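You operate a simulated robot arm through the tools that you are given. There is no shell and no other tool. Be economical: measure what you need, move in short steps, check, and stop when the job is done.

Carry out the task below with a simulated robot arm. There is one attempt and no reset: what you move stays moved.

## Task
Try the red NO GO gauge in both bushes; bed the good one.
Fine: good is the one it will not enter; it goes on the fixture's bed, the gauge back in its cup.
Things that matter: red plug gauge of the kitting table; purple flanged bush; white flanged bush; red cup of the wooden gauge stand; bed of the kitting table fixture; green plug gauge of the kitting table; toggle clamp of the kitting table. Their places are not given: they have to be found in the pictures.

Only the result counts: the job must be done as asked and must still hold three seconds after the hand-in. Knocking over, shifting, dropping, spilling or breaking anything else fails it.

## Robot
A 7-joint arm with a two-finger parallel gripper, fixed in place. Base frame: the origin is at the foot of the arm, x ahead of it, y to its left, z up; the work surface is at about z = 0.7. Lengths are in m, angles in degrees, forces in N, time in s.
With the tool pointing down near the work surface it reaches from about 0.28 to 0.68 m from the base axis. Its first joint turns from -66.0 to 66.0 degrees. Payload 1.57 kg.
The tool frame sits at the grasp point between the pads (the TCP): z along the fingers, y along the line on which they close. The tips reach 0.03 m beyond it. The gripper opens to 0.11 m. The fingers are 0.024 m wide and 0.012 m thick; the gripper's body (0.048 by 0.112 m) begins 0.078 m behind the TCP.
Orientation is told as [roll, pitch, yaw] about the base's x, y, z axes, in that order, counted from this pose: with the fingers straight down and closing along the base's y, the tool's x points along the base's -x, its y along +y and its z along -z.

## Interface
- The arm moves only by the tool nudge_tool. Its argument "motion" is a list of rows, each a list of 3 entries, a list of its own where there are three numbers: the turn, a rotation vector about the tool's x, y, z in degrees, then the shift along the tool's x, y, z in m, then the finger opening in m, from 0 to 0.11. In form: [[[wx, wy, wz], [dx, dy, dz], fingers], ...]. A call has 1 to 12 rows; each row shifts and turns the commanded pose from where the row before left it, along the tool's axes as they then stand. A row lasts 0.2 s, in which the tool goes at most 0.05 m and 8.6 degrees; a call with a longer step from one row to the next is refused whole, and so is a gripper value outside its range. Where a pose cannot be reached the arm comes as near as it can. A force on the tool above 40 N (or 10 N above the force at the start of the call, whichever is more), or a blocked arm, ends the call early, and 0.2 s more pass. Each finger travels about 0.108 m/s and halts on what it meets, pressing with about 39 N; the grip force reading is that of the motor and also rises with nothing between the fingers. The clock runs only during rows and for 0.2 s after the last one: add rows that do not move to give the fingers time. It gives the time, the measured TCP pose, the force on the tool (base axes), the opening and the grip force at its end, in the units of the frame above (readings bear some noise), and new pictures: "views" is both (left out), scene, wrist or none.
- Cameras (640 x 400 px; columns grow to the right, rows downward): "scene" is fixed at [0.1661, -0.4174, 1.3888]; the picture's right is [0.68, -0.73, 0.00], its down [-0.59, -0.54, -0.60] and it looks along [0.44, 0.41, -0.80] (base axes); focal length 284 px, centre (320, 200). "wrist" rides on the gripper at [-0.036, 0, -0.08] in the tool frame; the picture's right is [0.00, -1.00, 0.00], its down [0.97, 0.00, -0.24] and it looks along [0.24, 0.00, 0.97] (tool axes); focal length 218 px, centre (320, 200).
- measure_at(camera, pixels): there is no depth. For up to 12 entries [column, row, z] of the newest picture of that camera ("zoom" is the newest enlarged one), the place [x, y] in the base frame at which the ray of that pixel passes the height z, good to about 0.002 m, but the place of the scene camera against the robot may be out by one fixed shift of up to 0.025 m in any direction. The clock stands still meanwhile.
- enlarge(camera, box): a new picture of the part [left, top, right, bottom] of that camera's present view, enlarged. The clock stands still meanwhile.
- hand_in(): hands the job in; it is judged then, once.

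Go step by step. Measure first, check grasps and placings, and put right what went wrong. The budget is 80 turns and 120 pictures, counting those below and the enlarged ones. Unless the task says otherwise, let go and move clear before handing in, and close with one line.

The tools are called as name(argument=value, ...) on one line, values as JSON. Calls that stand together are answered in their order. nudge_tool: Moves the arm, as the interface text tells. Its arguments: {"type":"object","properties":{"motion":{"type":"array","items":{"type":"array"}},"views":{"type":"string","enum":["both","scene","wrist","none"]}},"required":["motion"]} The other tools are called the same way: measure_at (camera, pixels) gives the place at which the rays of pixels pass given heights; enlarge (camera, box) takes an enlarged picture of a part of a camera's view; hand_in () hands the job in.

At the start:

```text
t: 0.0
ee_pos: [0.3952, 0.1614, 1.0195]
tcp_rot: [0.0, 0.0, 0.0]
force: [0.9, 0.4, 0.5]
finger_gap: 0.1099
gripper_force: 0.0
```

scene: 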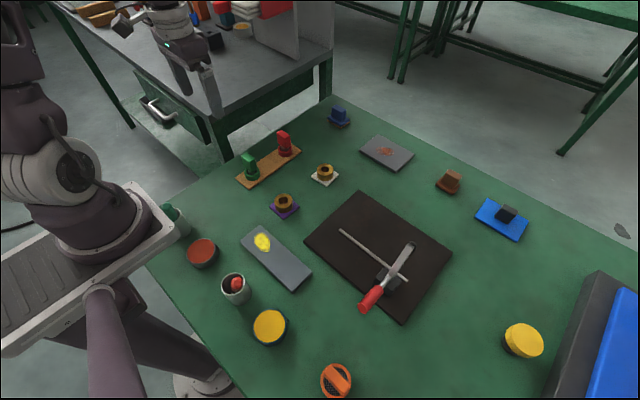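
wrist: 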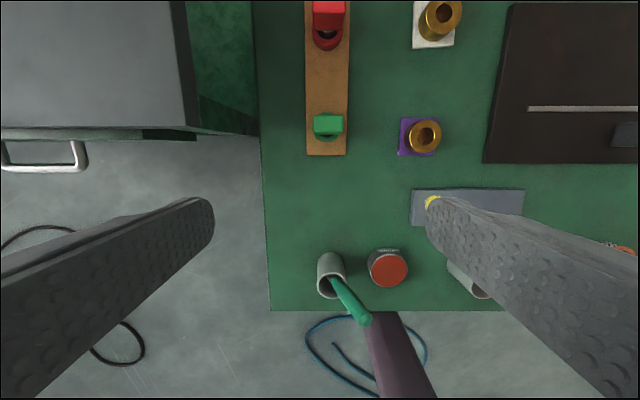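

The scene shows the gauge stand (red about 285,143, green about 250,165), the white bush at (324,173), the purple bush at (284,205) and the dark fixture around (380,255). I'll enlarge these areas first.

enlarge(camera="scene", box=[220, 110, 360, 230])

enlarge(camera="scene", box=[295, 180, 465, 330])

enlarge(camera="wrist", box=[280, 0, 500, 170])

measure_at(camera="wrist", pixels=[[328, 8, 0.76], [328, 120, 0.76], [327, 154, 0.71], [440, 20, 0.73], [425, 136, 0.73], [400, 155, 0.7], [437, 150, 0.7], [415, 46, 0.7], [452, 46, 0.7], [570, 108, 0.71]])

```text
3.33 times, centred on (290, 170) of scene
```

zoom: 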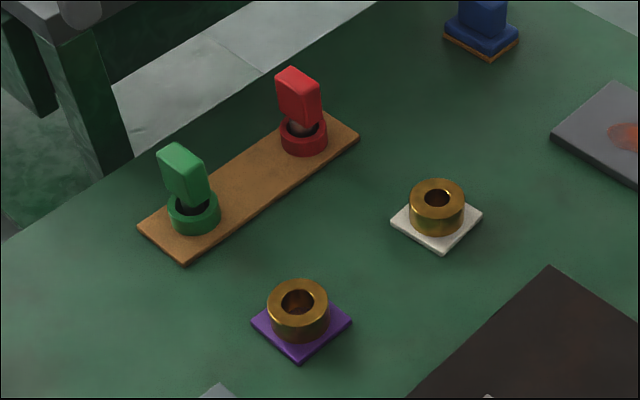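

```text
2.67 times, centred on (380, 255) of scene
```

zoom: 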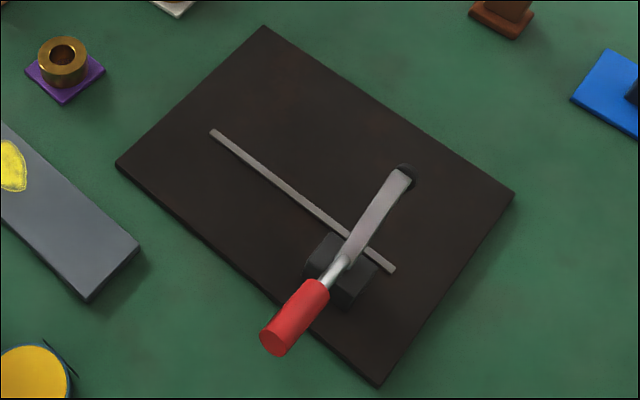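

```text
2.35 times, centred on (390, 85) of wrist
```

zoom: 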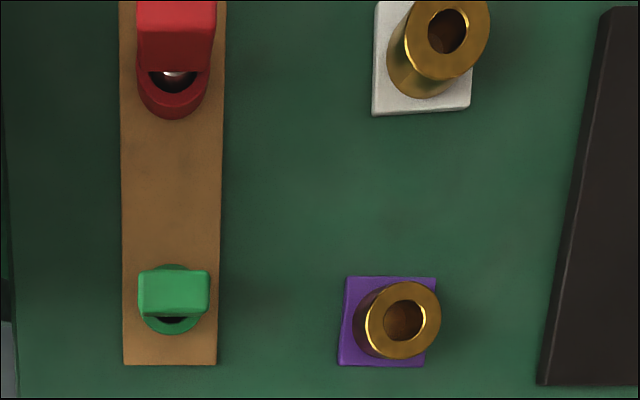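

```text
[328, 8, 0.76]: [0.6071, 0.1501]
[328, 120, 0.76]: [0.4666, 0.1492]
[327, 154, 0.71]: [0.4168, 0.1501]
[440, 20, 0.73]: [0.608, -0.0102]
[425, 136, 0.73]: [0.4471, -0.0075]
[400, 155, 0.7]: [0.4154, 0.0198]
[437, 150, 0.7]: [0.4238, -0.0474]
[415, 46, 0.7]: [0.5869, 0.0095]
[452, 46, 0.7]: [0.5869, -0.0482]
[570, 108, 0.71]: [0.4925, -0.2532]
```

The wrist picture shows the cups in line along x (red about 0.60, 0.15; green about 0.46, 0.15). The bushes are at about (0.45,-0.01) for purple and (0.61,-0.01) for white. I'll move over the fixture to look for the bed.

nudge_tool(motion=[[[0, 0, 0], [-0.02, -0.045, 0], 0.11], [[0, 0, 0], [-0.02, -0.045, 0], 0.11], [[0, 0, 0], [-0.02, -0.045, 0], 0.11], [[0, 0, 0], [-0.02, -0.045, 0], 0.11], [[0, 0, 0], [-0.02, -0.045, 0], 0.11], [[0, 0, 0], [-0.02, -0.045, 0], 0.11], [[0, 0, 0], [0, 0, 0], 0.11]])

```text
t: 1.6
ee_pos: [0.5157, -0.1096, 1.02]
tcp_rot: [0.0, -0.1, 0.1]
force: [0.3, -0.1, -0.1]
finger_gap: 0.11
gripper_force: 0.0
```

scene: 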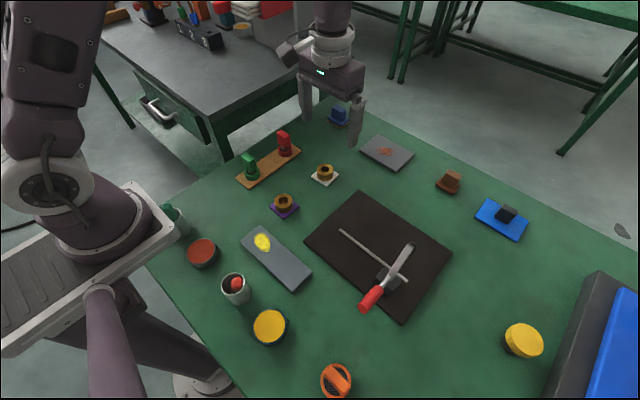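
wrist: 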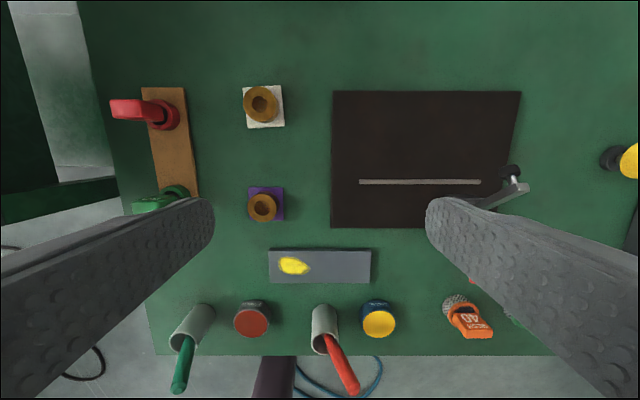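

The wrist picture now shows the fixture plate (332–520, 92–228) with its strip and the clamp near (510,180). I'll enlarge both areas and measure.

enlarge(camera="wrist", box=[320, 80, 540, 240])

enlarge(camera="wrist", box=[100, 70, 300, 230])

measure_at(camera="wrist", pixels=[[333, 91, 0.71], [521, 91, 0.71], [331, 227, 0.71], [360, 182, 0.715], [480, 182, 0.715], [248, 128, 0.703], [284, 125, 0.703], [282, 86, 0.703], [244, 87, 0.703], [249, 221, 0.703], [283, 187, 0.703]])

```text
2.50 times, centred on (430, 160) of wrist
```

zoom: 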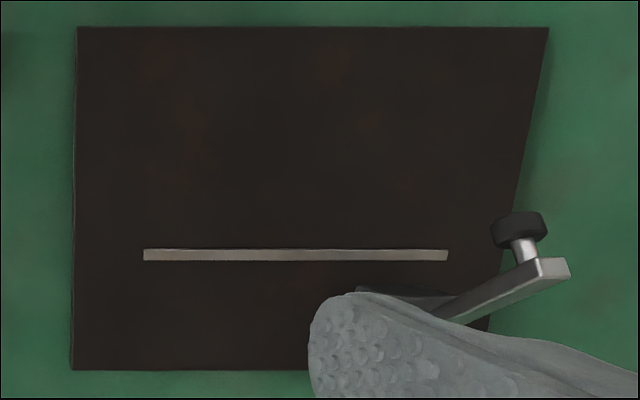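

```text
2.50 times, centred on (200, 150) of wrist
```

zoom: 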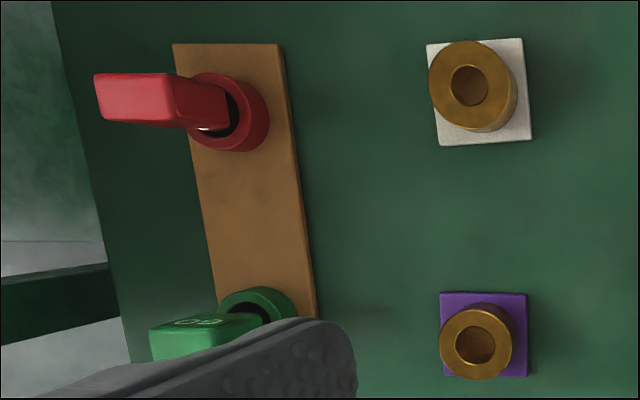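

```text
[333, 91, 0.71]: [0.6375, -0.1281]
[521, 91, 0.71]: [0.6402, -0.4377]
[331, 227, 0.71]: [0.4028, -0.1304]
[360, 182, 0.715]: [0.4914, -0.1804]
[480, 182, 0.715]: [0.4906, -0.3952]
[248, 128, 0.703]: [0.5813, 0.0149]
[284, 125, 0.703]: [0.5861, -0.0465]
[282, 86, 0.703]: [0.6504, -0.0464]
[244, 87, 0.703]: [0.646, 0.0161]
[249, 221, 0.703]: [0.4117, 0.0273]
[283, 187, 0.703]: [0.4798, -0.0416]
```

The clamp arm stands raised near (540,265 in the zoom). I'll shift over it to see the whole fixture without the finger in the way.

nudge_tool(motion=[[[0, 0, 0], [0.02, -0.045, 0], 0.11], [[0, 0, 0], [0.02, -0.045, 0], 0.11], [[0, 0, 0], [0.02, -0.045, 0], 0.11], [[0, 0, 0], [0.02, -0.035, 0], 0.11], [[0, 0, 0], [0.02, 0, 0], 0.11], [[0, 0, 0], [0, 0, 0], 0.11]], views="wrist")

enlarge(camera="wrist", box=[200, 0, 440, 200])

```text
t: 3.0
ee_pos: [0.4132, -0.2801, 1.0185]
tcp_rot: [0.0, 0.0, 0.1]
force: [-0.1, 0.5, -0.1]
finger_gap: 0.1101
gripper_force: 0.0
```

wrist: 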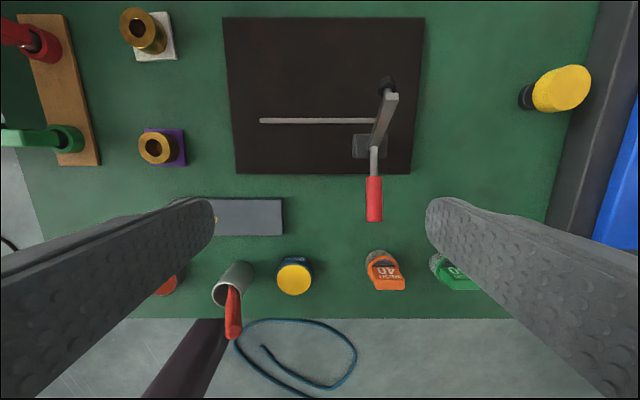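

```text
2.00 times, centred on (320, 100) of wrist
```

zoom: 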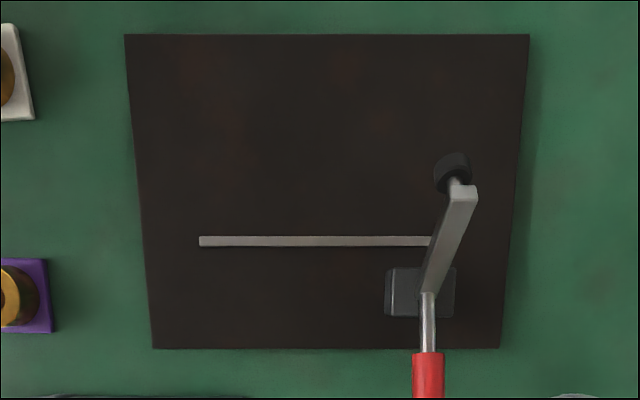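

No recess is visible: the bed is the dark plate, with a fence strip at x≈0.49 and the clamp arm raised at (385,105). Next I'll view the gauge stand from closer.

nudge_tool(motion=[[[0, 0, 0], [-0.01, 0.043, 0], 0.11], [[0, 0, 0], [-0.01, 0.043, 0], 0.11], [[0, 0, 0], [-0.01, 0.043, 0], 0.11], [[0, 0, 0], [-0.01, 0.043, 0], 0.11], [[0, 0, 0], [-0.01, 0.043, 0], 0.11], [[0, 0, 0], [-0.01, 0.043, 0], 0.11], [[0, 0, 0], [-0.01, 0.043, 0], 0.11], [[0, 0, 0], [-0.01, 0.043, 0], 0.11], [[0, 0, 0], [-0.01, 0.043, 0], 0.11], [[0, 0, 0], [-0.01, 0.043, 0.0], 0.11], [[0, 0, 0], [0, 0, 0], 0.11]], views="wrist")

enlarge(camera="wrist", box=[240, 40, 480, 200])

```text
t: 5.4
ee_pos: [0.516, 0.1518, 1.0174]
tcp_rot: [0.0, 0.1, -0.1]
force: [-0.5, -0.2, 0.3]
finger_gap: 0.11
gripper_force: 0.0
```

wrist: 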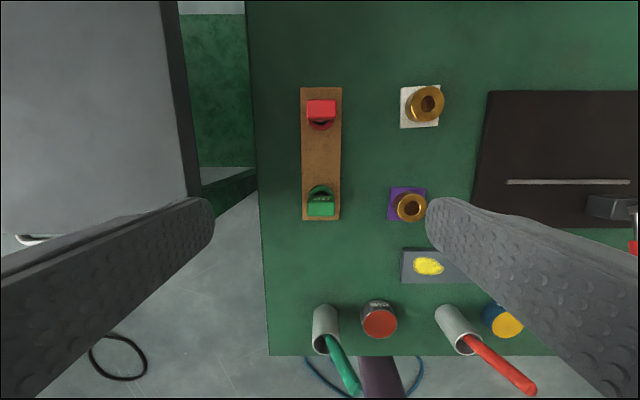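

```text
2.50 times, centred on (360, 120) of wrist
```

zoom: 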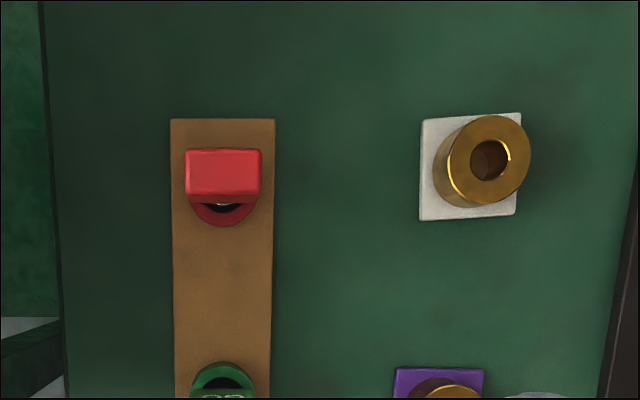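

Triangulating the two views puts the red handle top at about z=0.788, centred near (0.601, 0.150), slab ~0.04 wide along y and thin along x. I'll come down above it for a close look.

nudge_tool(motion=[[[0, 0, 0], [-0.025, 0, 0.02], 0.11], [[0, 0, 0], [-0.025, 0, 0.03], 0.11], [[0, 0, 0], [-0.01, 0, 0.04], 0.11], [[0, 0, 0], [0, 0, 0.04], 0.11], [[0, 0, 0], [0, 0, 0], 0.11], [[0, 0, 0], [0, 0, 0], 0.11]], views="both")

enlarge(camera="wrist", box=[240, 90, 400, 210])

```text
t: 6.8
ee_pos: [0.5748, 0.151, 0.888]
tcp_rot: [0.0, 0.0, 0.2]
force: [0.2, 1.0, -0.6]
finger_gap: 0.11
gripper_force: 0.0
```

scene: 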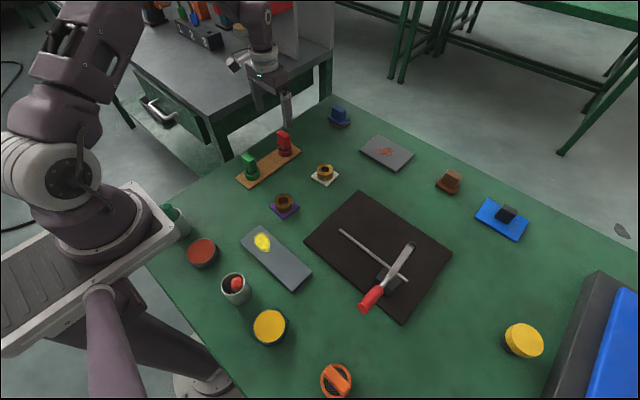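
wrist: 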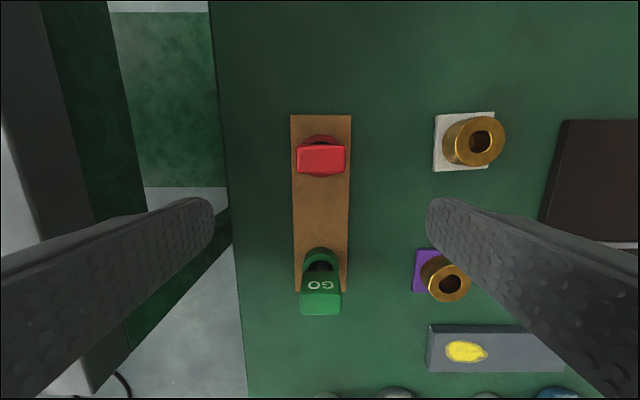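

```text
3.33 times, centred on (320, 150) of wrist
```

zoom: 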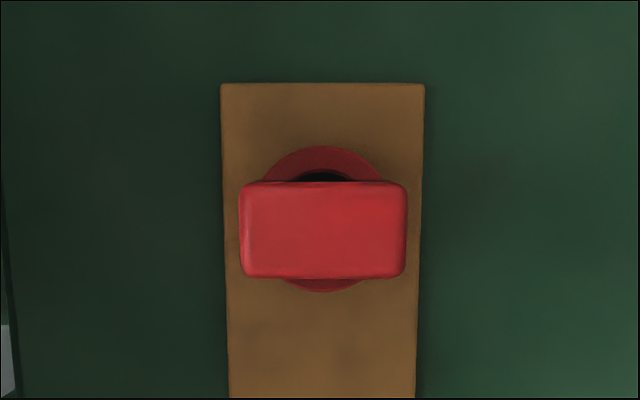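

The red handle top is centred at zoom (322,230), giving about (0.601, 0.1505), and its size is about 0.041×0.023. I'll go over it, down to z≈0.775 and grip.

nudge_tool(motion=[[[0, 0, 0], [-0.026, 0, 0.0], 0.11], [[0, 0, 0], [0, 0, 0.04], 0.11], [[0, 0, 0], [0, 0, 0.04], 0.11], [[0, 0, 0], [0, 0, 0.033], 0.11], [[0, 0, 0], [0, 0, 0], 0.11], [[0, 0, 0], [0, 0, 0], 0.06], [[0, 0, 0], [0, 0, 0], 0.06]], views="both")

enlarge(camera="scene", box=[230, 90, 350, 190])

```text
t: 8.4
ee_pos: [0.601, 0.1524, 0.7757]
tcp_rot: [0.0, 0.1, -0.1]
force: [-0.1, 0.7, -0.7]
finger_gap: 0.0602
gripper_force: 0.1
```

scene: 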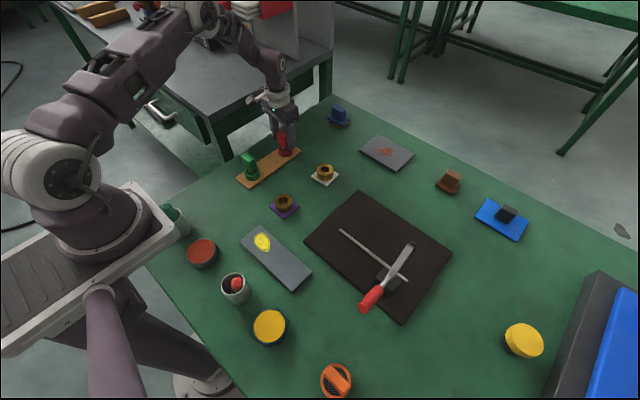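
wrist: 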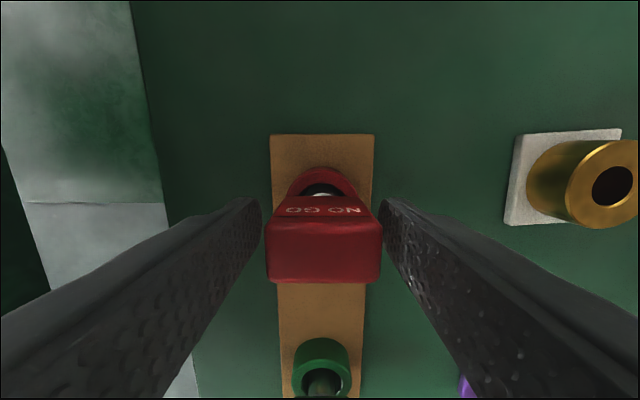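

```text
4.00 times, centred on (290, 140) of scene
```

zoom: 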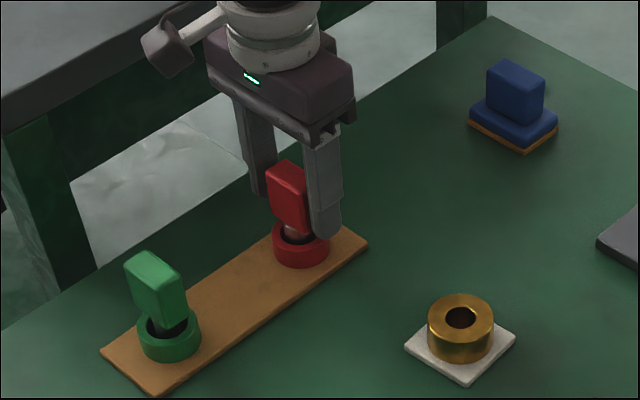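

The handle (266–381) sits between the fingers and NO GO is readable. Closing, then lifting a little.

nudge_tool(motion=[[[0, 0, 0], [0, -0.001, 0], 0.05], [[0, 0, 0], [0, 0, 0], 0.03], [[0, 0, 0], [0, 0, 0], 0.03], [[0, 0, 0], [0, 0, 0], 0.03]], views="none")

nudge_tool(motion=[[[0, 0, 0], [0, 0, -0.02], 0.03], [[0, 0, 0], [0, 0, -0.03], 0.03], [[0, 0, 0], [0, 0, -0.04], 0.03], [[0, 0, 0], [0, 0, -0.02], 0.03], [[0, 0, 0], [0, 0, 0], 0.03]], views="both")

enlarge(camera="scene", box=[230, 70, 350, 170])

enlarge(camera="wrist", box=[240, 110, 400, 310])

```text
t: 9.4
ee_pos: [0.6011, 0.1508, 0.7764]
tcp_rot: [0.0, 0.0, 0.0]
force: [0.4, 0.1, 0.5]
finger_gap: 0.0417
gripper_force: 39.0
```

```text
t: 10.6
ee_pos: [0.6017, 0.1495, 0.887]
tcp_rot: [-0.1, -0.1, -0.1]
force: [-0.2, 0.7, -1.2]
finger_gap: 0.0414
gripper_force: 39.2
```

scene: 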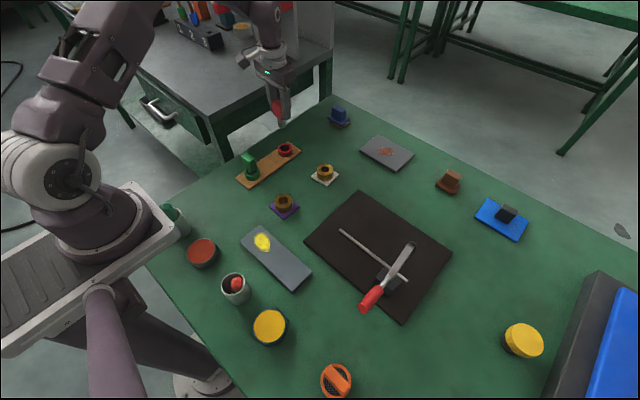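
wrist: 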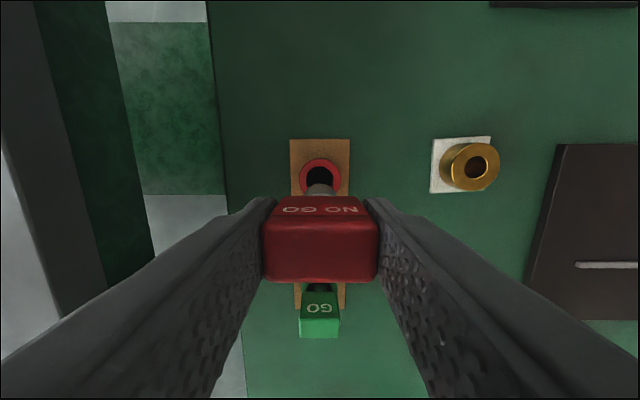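

```text
4.00 times, centred on (290, 120) of scene
```

zoom: 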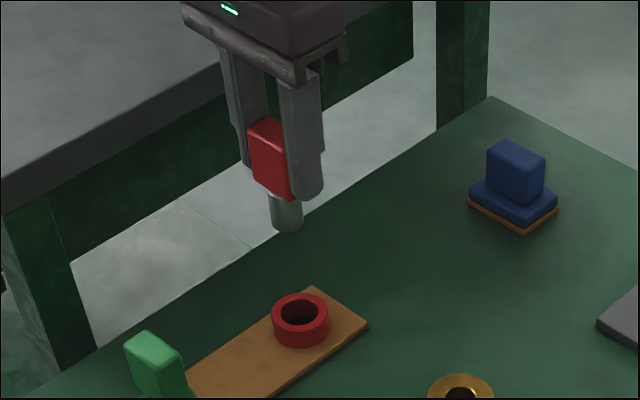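

```text
2.00 times, centred on (320, 210) of wrist
```

zoom: 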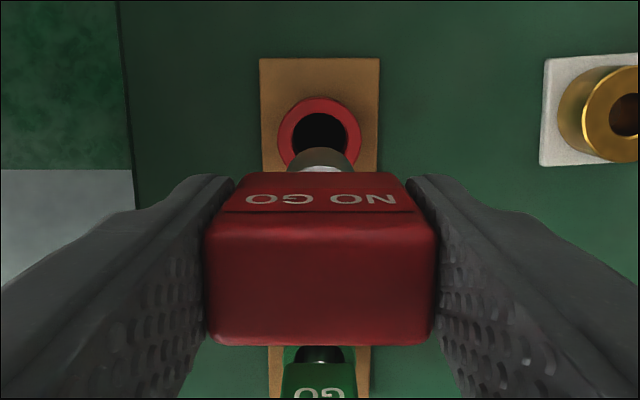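

The gauge is held (gap 0.0414) and upright, with its plug below. I'll move above the white bush at about (0.6155,-0.0155), high enough to see it in front of the plug.

measure_at(camera="wrist", pixels=[[475, 167, 0.733], [319, 175, 0.733]])

nudge_tool(motion=[[[0, 0, 0], [0.01, -0.04, 0], 0.03], [[0, 0, 0], [0.01, -0.04, 0], 0.03], [[0, 0, 0], [0.01, -0.045, 0], 0.03], [[0, 0, 0], [0.01, -0.04, 0], 0.03], [[0, 0, 0], [0, 0, 0], 0.03], [[0, 0, 0], [0, 0, 0], 0.03]], views="wrist")

enlarge(camera="wrist", box=[240, 90, 400, 210])

```text
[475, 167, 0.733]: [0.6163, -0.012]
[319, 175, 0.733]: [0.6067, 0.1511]
```

```text
t: 12.0
ee_pos: [0.5606, -0.0157, 0.8856]
tcp_rot: [0.0, 0.0, 0.0]
force: [-0.3, -0.8, -1.0]
finger_gap: 0.0414
gripper_force: 39.1
```

wrist: 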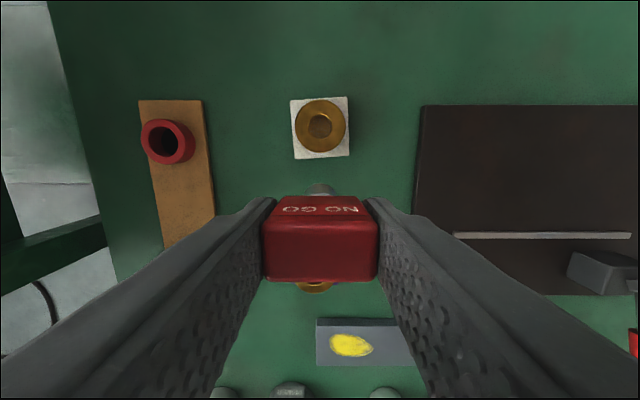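

```text
3.33 times, centred on (320, 150) of wrist
```

zoom: 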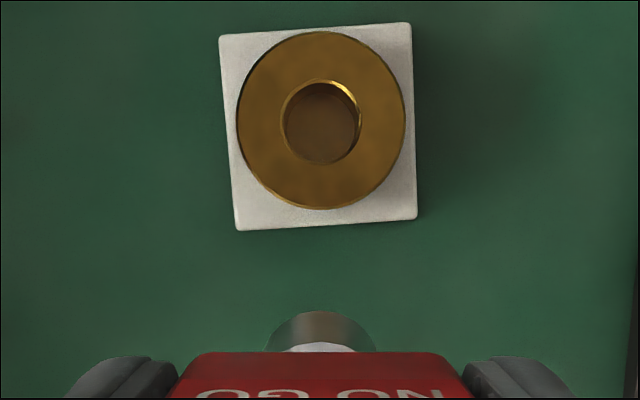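

The white hole is centred at zoom (321,121). I'll measure it exactly.

measure_at(camera="zoom", pixels=[[321, 121, 0.733], [321, 120, 0.733], [282, 121, 0.733], [361, 121, 0.733], [321, 31, 0.733], [321, 210, 0.733], [235, 121, 0.733], [405, 121, 0.733], [321, 315, 0.823], [267, 345, 0.823], [376, 345, 0.823]])

```text
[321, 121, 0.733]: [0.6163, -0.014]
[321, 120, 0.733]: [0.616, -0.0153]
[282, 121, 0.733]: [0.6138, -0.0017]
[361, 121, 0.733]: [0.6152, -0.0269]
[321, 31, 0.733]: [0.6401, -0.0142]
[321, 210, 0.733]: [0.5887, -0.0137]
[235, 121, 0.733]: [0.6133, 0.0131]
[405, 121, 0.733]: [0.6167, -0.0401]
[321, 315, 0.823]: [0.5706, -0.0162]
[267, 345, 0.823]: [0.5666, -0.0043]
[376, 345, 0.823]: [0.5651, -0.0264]
```

The white hole is at about (0.616,-0.015) with its top near z 0.733. I'll move over it and lower the plug close to the rim.

nudge_tool(motion=[[[0, 0, 0], [-0.028, 0, 0], 0.03], [[0, 0, 0], [-0.0273, -0.0003, 0], 0.03], [[0, 0, 0], [0, 0, 0.035], 0.03], [[0, 0, 0], [0, 0, 0.035], 0.03], [[0, 0, 0], [0, 0, 0], 0.03], [[0, 0, 0], [0, 0, 0], 0.03]], views="both")

enlarge(camera="scene", box=[284, 130, 364, 190])

enlarge(camera="wrist", box=[240, 130, 400, 230])

```text
t: 13.4
ee_pos: [0.6151, -0.015, 0.8144]
tcp_rot: [0.1, 0.1, 0.0]
force: [0.0, -0.6, -1.8]
finger_gap: 0.0415
gripper_force: 39.2
```

scene: 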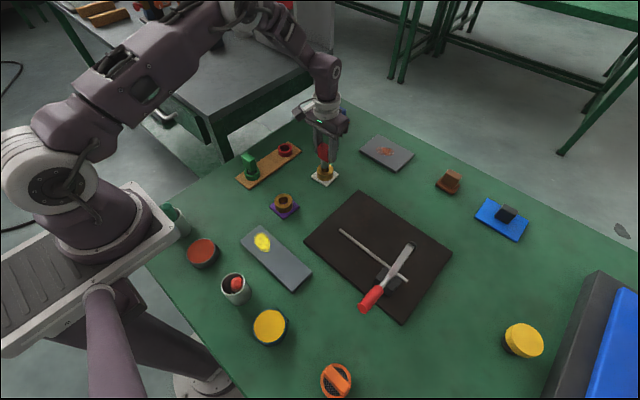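
wrist: 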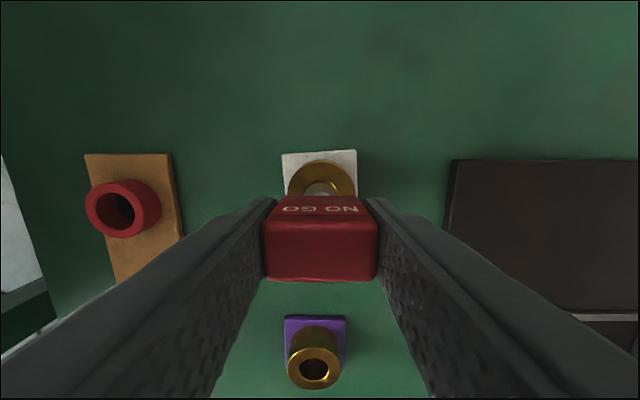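

```text
6.67 times, centred on (324, 160) of scene
```

zoom: 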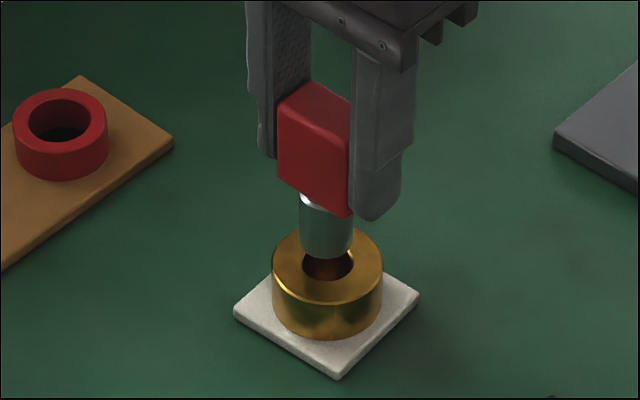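

```text
4.00 times, centred on (320, 180) of wrist
```

zoom: 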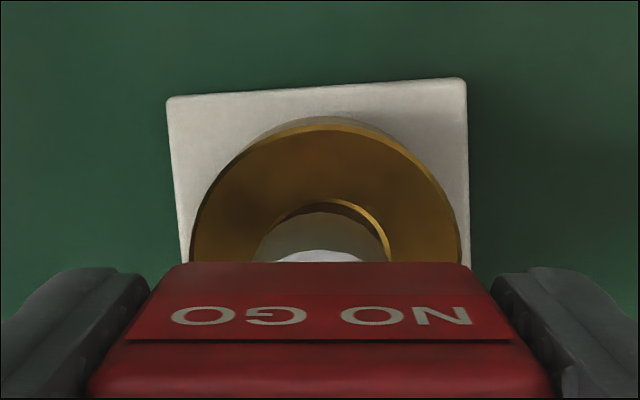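

The plug sits nearly over the hole. The bush centre appears about 1.5 mm further toward −y (zoom 329 against 320), so I'll correct that and go down in small steps to feel for contact.

nudge_tool(motion=[[[0, 0, 0], [0, -0.0015, 0.004], 0.03], [[0, 0, 0], [0, 0, 0.004], 0.03], [[0, 0, 0], [0, 0, 0.004], 0.03], [[0, 0, 0], [0, 0, 0], 0.03]], views="wrist")

enlarge(camera="scene", box=[284, 130, 364, 190])

enlarge(camera="wrist", box=[240, 130, 400, 230])

```text
t: 14.4
ee_pos: [0.6168, -0.0168, 0.8044]
tcp_rot: [0.0, 0.0, 0.0]
force: [0.0, -0.5, -1.0]
finger_gap: 0.0413
gripper_force: 38.6
```

wrist: 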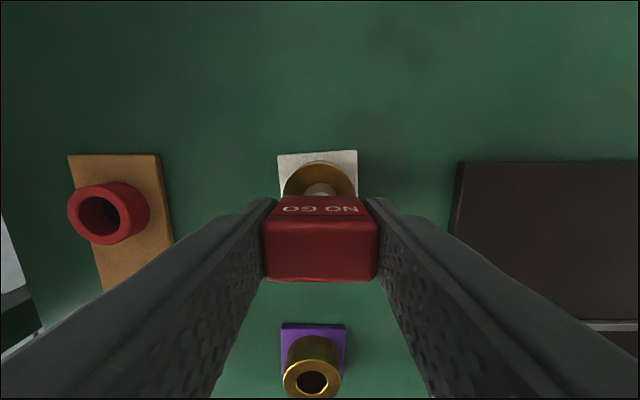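

```text
6.67 times, centred on (324, 160) of scene
```

zoom: 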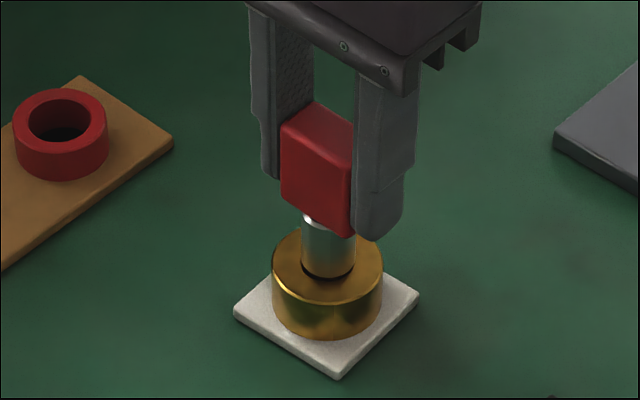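

```text
4.00 times, centred on (320, 180) of wrist
```

zoom: 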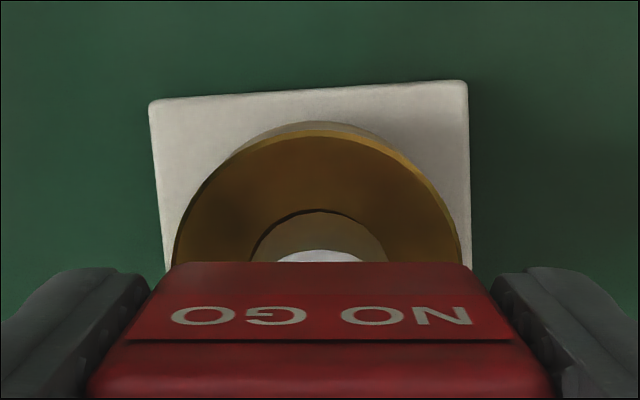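

It is very nearly centred: the bush spans 175–458 in the zoom and the plug is at 320. I'll shift +0.6 mm in y and continue down gently.

nudge_tool(motion=[[[0, 0, 0], [0, 0.0006, 0.002], 0.03], [[0, 0, 0], [0, 0, 0.002], 0.03], [[0, 0, 0], [0, 0, 0.002], 0.03], [[0, 0, 0], [0, 0, 0], 0.03]], views="wrist")

enlarge(camera="scene", box=[304, 140, 344, 170])

enlarge(camera="wrist", box=[270, 150, 370, 210])

```text
t: 15.4
ee_pos: [0.6165, -0.0166, 0.7985]
tcp_rot: [0.0, -0.3, 0.0]
force: [-3.3, 2.3, 35.9]
finger_gap: 0.0419
gripper_force: 38.7
```

wrist: 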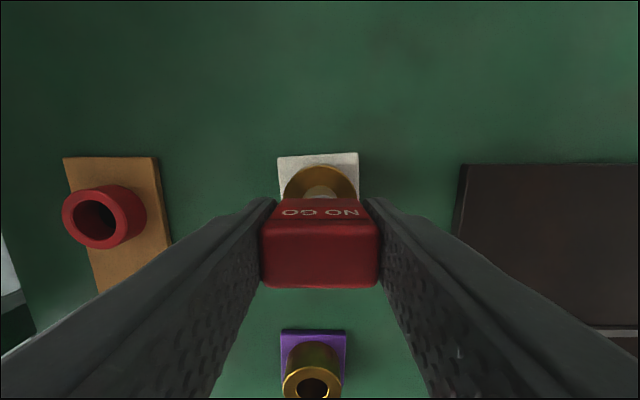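

```text
13.33 times, centred on (324, 155) of scene
```

zoom: 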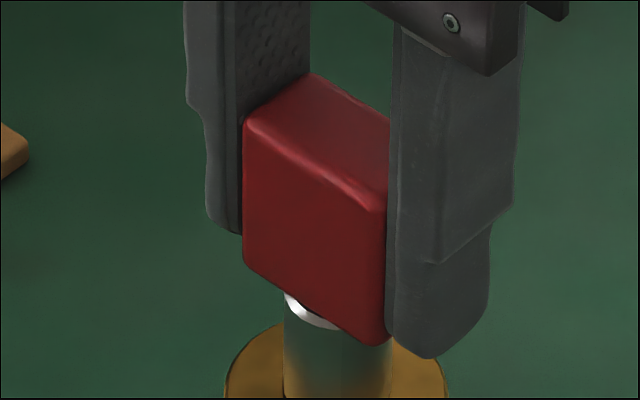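

```text
6.40 times, centred on (320, 180) of wrist
```

zoom: 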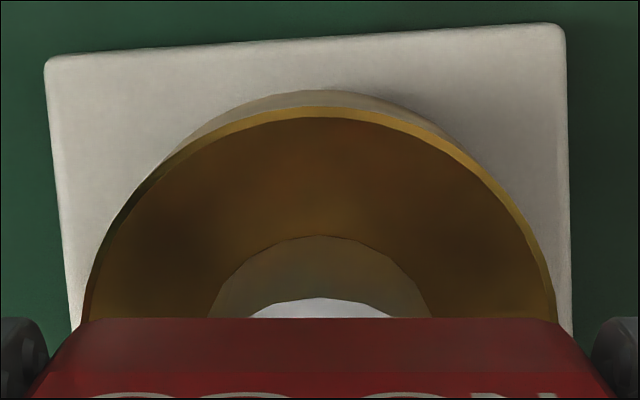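

Contact at 36 N with TCP z≈0.7985 and no entry into the white bush. I'll back off straight up and check that the gauge is still seated in the grip and the bush hasn't moved.

nudge_tool(motion=[[[0, 0, 0], [0, 0, -0.006], 0.03], [[0, 0, 0], [0, 0, -0.006], 0.03], [[0, 0, 0], [0, 0, 0], 0.03]], views="wrist")

enlarge(camera="scene", box=[284, 130, 364, 190])

enlarge(camera="wrist", box=[240, 130, 400, 230])

```text
t: 16.2
ee_pos: [0.6144, -0.0157, 0.81]
tcp_rot: [0.0, 0.1, -0.1]
force: [-0.3, 1.1, -1.1]
finger_gap: 0.0415
gripper_force: 38.8
```

wrist: 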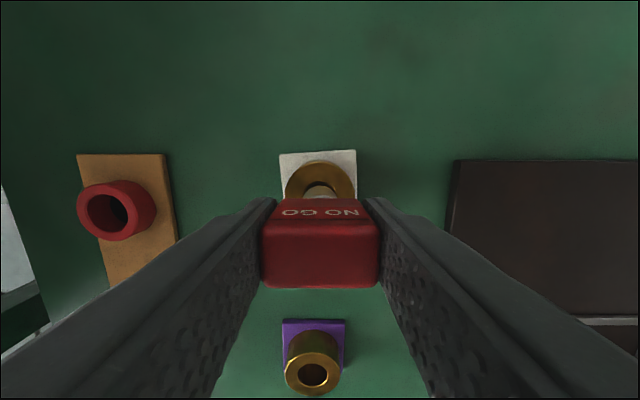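

```text
6.67 times, centred on (324, 160) of scene
```

zoom: 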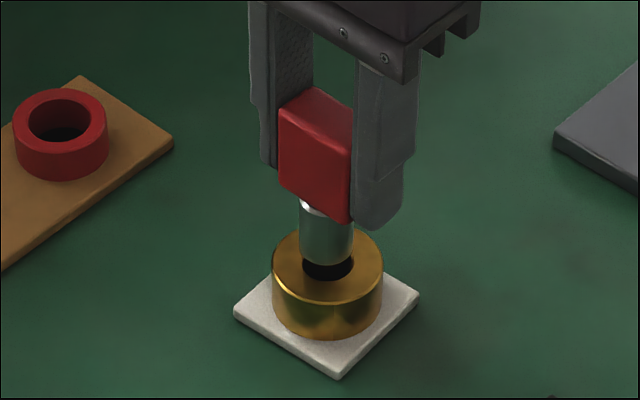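

```text
4.00 times, centred on (320, 180) of wrist
```

zoom: 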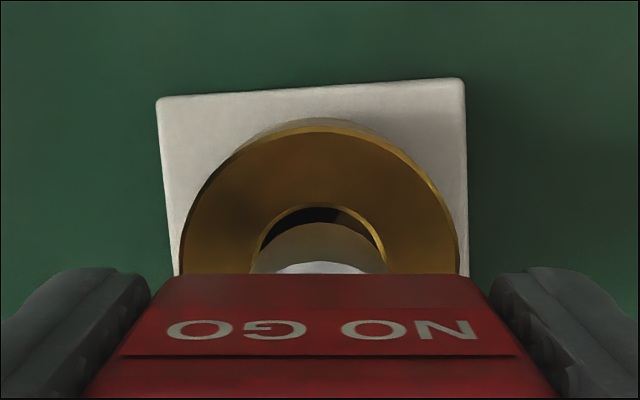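

The white bush stopped the plug while it was aligned within about 1 mm, and by eye the plug matches or exceeds that bore. I'll rise and go for the purple bush, first viewing it from behind.

nudge_tool(motion=[[[0, 0, 0], [0, 0, -0.04], 0.03], [[0, 0, 0], [0, 0, -0.036], 0.03], [[0, 0, 0], [0.045, 0.002, 0], 0.03], [[0, 0, 0], [0.045, 0.002, 0], 0.03], [[0, 0, 0], [0.045, 0.002, 0], 0.03], [[0, 0, 0], [0.045, 0.002, 0], 0.03], [[0, 0, 0], [0.045, 0, 0], 0.03], [[0, 0, 0], [0, 0, 0], 0.03], [[0, 0, 0], [0, 0, 0], 0.03]], views="wrist")

enlarge(camera="wrist", box=[240, 90, 400, 210])

enlarge(camera="scene", box=[224, 110, 344, 220])

```text
t: 18.2
ee_pos: [0.391, -0.0094, 0.8858]
tcp_rot: [0.0, 0.0, 0.0]
force: [0.6, -1.3, -1.6]
finger_gap: 0.0416
gripper_force: 38.4
```

wrist: 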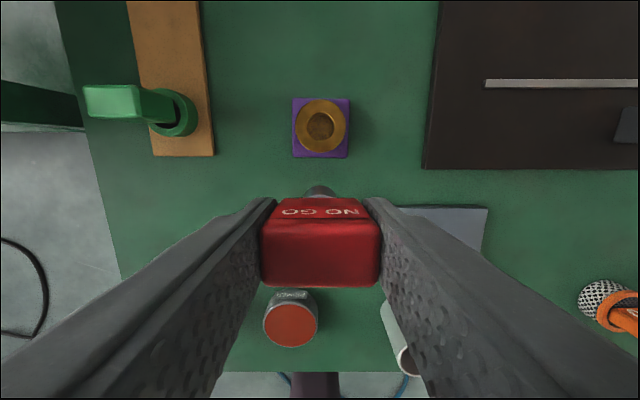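

```text
3.33 times, centred on (320, 150) of wrist
```

zoom: 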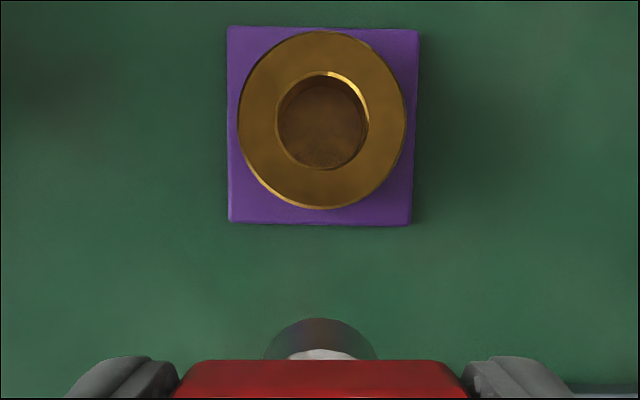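

```text
3.64 times, centred on (284, 165) of scene
```

zoom: 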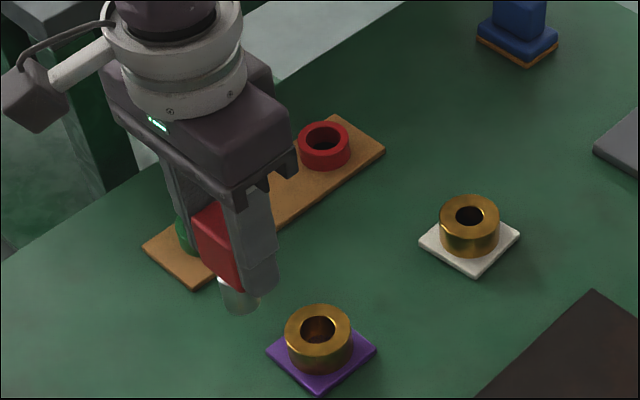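

The purple bore is visibly bigger (92 px against 78 px for white, same view geometry), centred at zoom (322,121). I'll move over it by the same offset and lower to just above the rim.

nudge_tool(motion=[[[0, 0, 0], [-0.028, -0.0012, 0], 0.03], [[0, 0, 0], [-0.0278, 0, 0], 0.03], [[0, 0, 0], [0, 0, 0.04], 0.03], [[0, 0, 0], [0, 0, 0.034], 0.03], [[0, 0, 0], [0, 0, 0], 0.03], [[0, 0, 0], [0, 0, 0], 0.03]], views="wrist")

enlarge(camera="wrist", box=[240, 130, 400, 230])

enlarge(camera="scene", box=[244, 160, 324, 220])

```text
t: 19.6
ee_pos: [0.4464, -0.0096, 0.8119]
tcp_rot: [0.1, 0.0, 0.0]
force: [-0.9, -0.3, -0.4]
finger_gap: 0.0413
gripper_force: 39.0
```

wrist: 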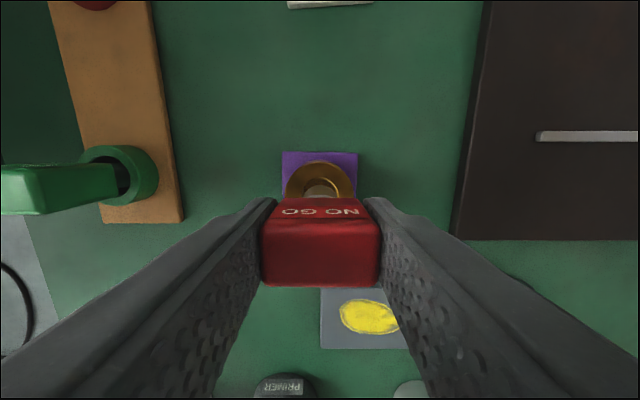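

```text
4.00 times, centred on (320, 180) of wrist
```

zoom: 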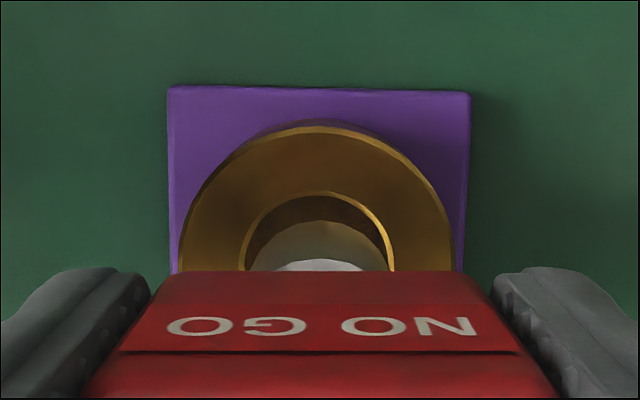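

```text
6.67 times, centred on (284, 190) of scene
```

zoom: 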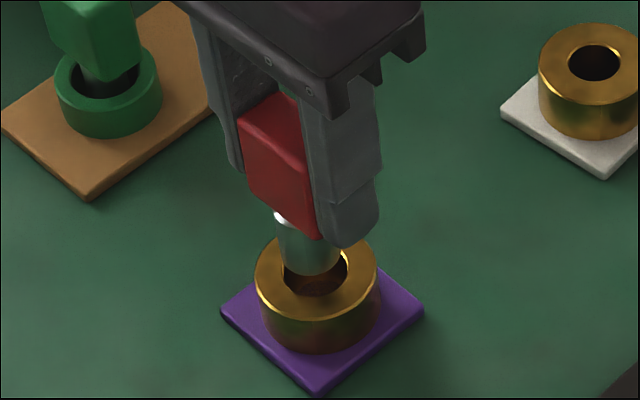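

Aligned: hole arc centre ≈317 and plug ≈318, and the fore-aft estimate also agrees. Descending in steps to see whether it enters.

nudge_tool(motion=[[[0, 0, 0], [0, 0, 0.006], 0.03], [[0, 0, 0], [0, 0, 0.004], 0.03], [[0, 0, 0], [0, 0, 0.003], 0.03], [[0, 0, 0], [0, 0, 0.003], 0.03], [[0, 0, 0], [0, 0, 0.003], 0.03], [[0, 0, 0], [0, 0, 0.003], 0.03], [[0, 0, 0], [0, 0, 0], 0.03]], views="wrist")

enlarge(camera="scene", box=[244, 160, 324, 220])

```text
t: 21.2
ee_pos: [0.4471, -0.0092, 0.7898]
tcp_rot: [0.0, -0.1, 0.0]
force: [-0.1, 0.1, 0.0]
finger_gap: 0.0413
gripper_force: 39.1
```

wrist: 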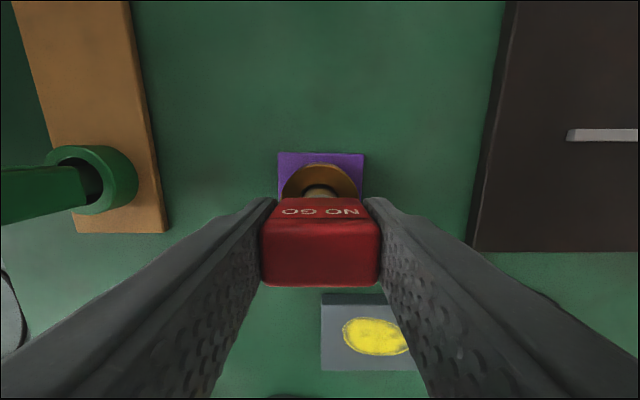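

```text
6.67 times, centred on (284, 190) of scene
```

zoom: 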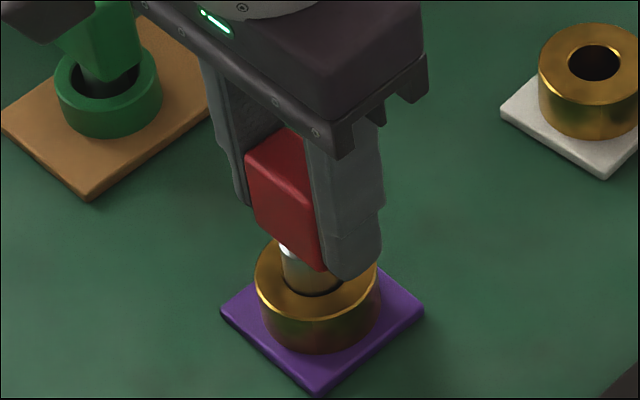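

TCP is at 0.790 with zero force, and the plug is already inside the purple bore, well below where the white one stopped it. I'll go 8 mm deeper to confirm, then withdraw straight up.

nudge_tool(motion=[[[0, 0, 0], [0, 0, 0.004], 0.03], [[0, 0, 0], [0, 0, 0.004], 0.03], [[0, 0, 0], [0, 0, 0], 0.03]], views="none")

nudge_tool(motion=[[[0, 0, 0], [0, 0, -0.02], 0.03], [[0, 0, 0], [0, 0, -0.03], 0.03], [[0, 0, 0], [0, 0, -0.03], 0.03], [[0, 0, 0], [0, 0, -0.02], 0.03], [[0, 0, 0], [0, 0, -0.004], 0.03], [[0, 0, 0], [0, 0, 0], 0.03]], views="both")

enlarge(camera="scene", box=[224, 110, 344, 220])

```text
t: 22.0
ee_pos: [0.4476, -0.007, 0.7822]
tcp_rot: [0.0, 0.0, 0.1]
force: [0.6, 0.1, -2.8]
finger_gap: 0.0412
gripper_force: 38.7
```

```text
t: 23.4
ee_pos: [0.4465, -0.0087, 0.8861]
tcp_rot: [-0.1, 0.0, 0.0]
force: [0.4, -0.3, -0.7]
finger_gap: 0.0416
gripper_force: 39.6
```

scene: 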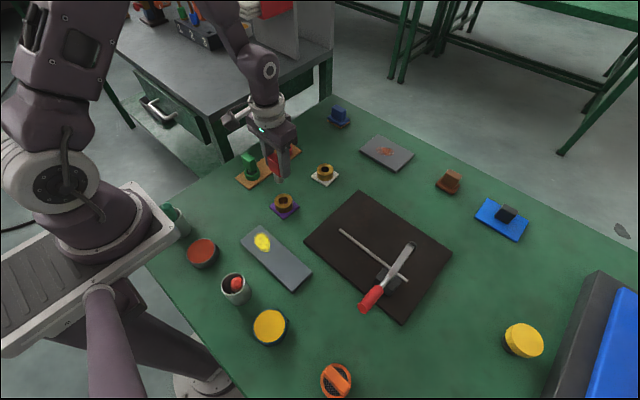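
wrist: 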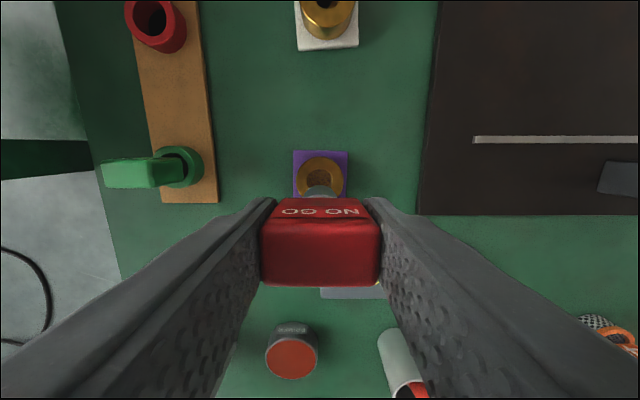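

```text
3.64 times, centred on (284, 165) of scene
```

zoom: 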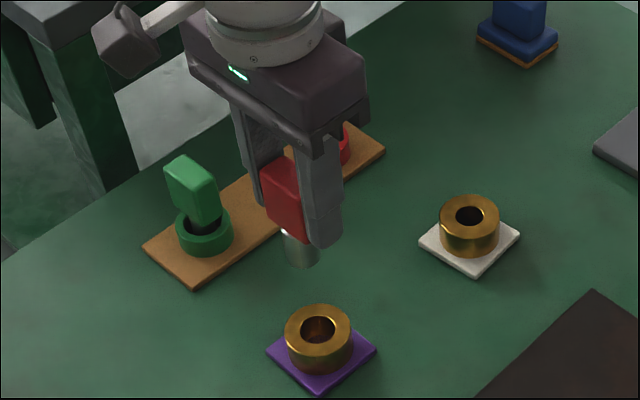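

The plug entered the purple bore to z 0.782 without force, so white is the good one. Now I'll return the gauge and view the red cup from behind.

nudge_tool(motion=[[[0, 0, 0], [-0.025, 0.04, 0], 0.03], [[0, 0, 0], [-0.025, 0.04, 0], 0.03], [[0, 0, 0], [-0.025, 0.04, 0], 0.03], [[0, 0, 0], [-0.025, 0.0396, 0], 0.03], [[0, 0, 0], [0, 0, 0], 0.03], [[0, 0, 0], [0, 0, 0], 0.03]], views="wrist")

enlarge(camera="wrist", box=[240, 90, 400, 210])

```text
t: 24.8
ee_pos: [0.5464, 0.1497, 0.8853]
tcp_rot: [0.0, 0.0, 0.0]
force: [-0.1, 0.9, -2.0]
finger_gap: 0.0413
gripper_force: 39.1
```

wrist: 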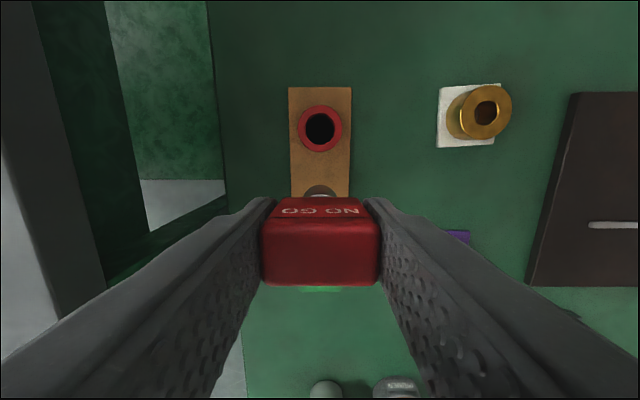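

```text
3.33 times, centred on (320, 150) of wrist
```

zoom: 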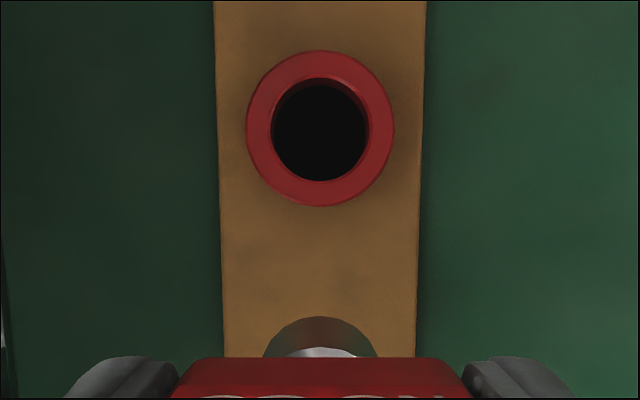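

The cup bore (98 px, roomy) is centred at zoom (320,129). I'll move over it and lower the plug just above the rim to check.

nudge_tool(motion=[[[0, 0, 0], [-0.027, -0.0004, 0], 0.03], [[0, 0, 0], [-0.027, 0, 0], 0.03], [[0, 0, 0], [0, 0, 0.04], 0.03], [[0, 0, 0], [0, 0, 0.034], 0.03], [[0, 0, 0], [0, 0, 0], 0.03], [[0, 0, 0], [0, 0, 0], 0.03]], views="wrist")

enlarge(camera="wrist", box=[240, 130, 400, 230])

enlarge(camera="scene", box=[244, 110, 324, 170])

```text
t: 26.2
ee_pos: [0.6009, 0.1498, 0.8134]
tcp_rot: [0.0, 0.0, 0.0]
force: [0.2, 0.2, -2.1]
finger_gap: 0.0416
gripper_force: 38.9
```

wrist: 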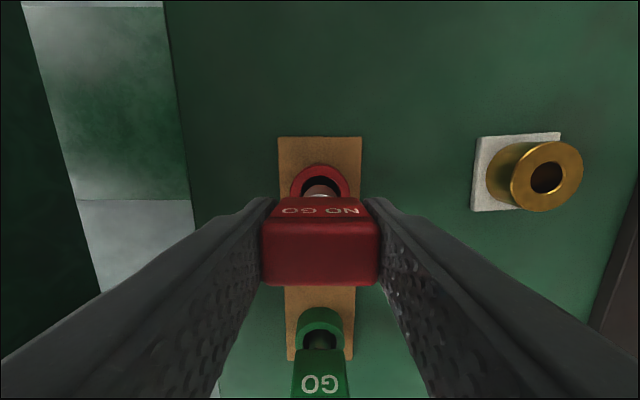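

```text
4.00 times, centred on (320, 180) of wrist
```

zoom: 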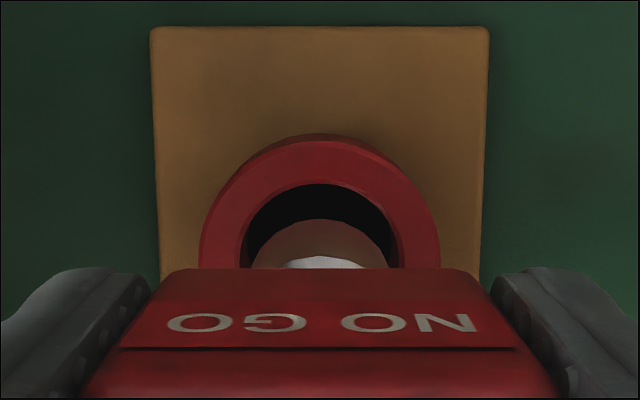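

```text
6.67 times, centred on (284, 140) of scene
```

zoom: 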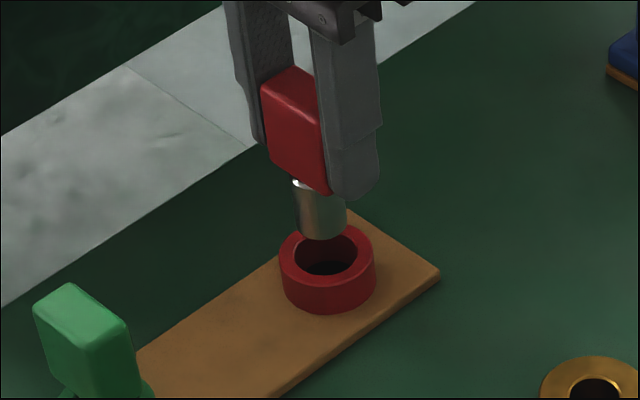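

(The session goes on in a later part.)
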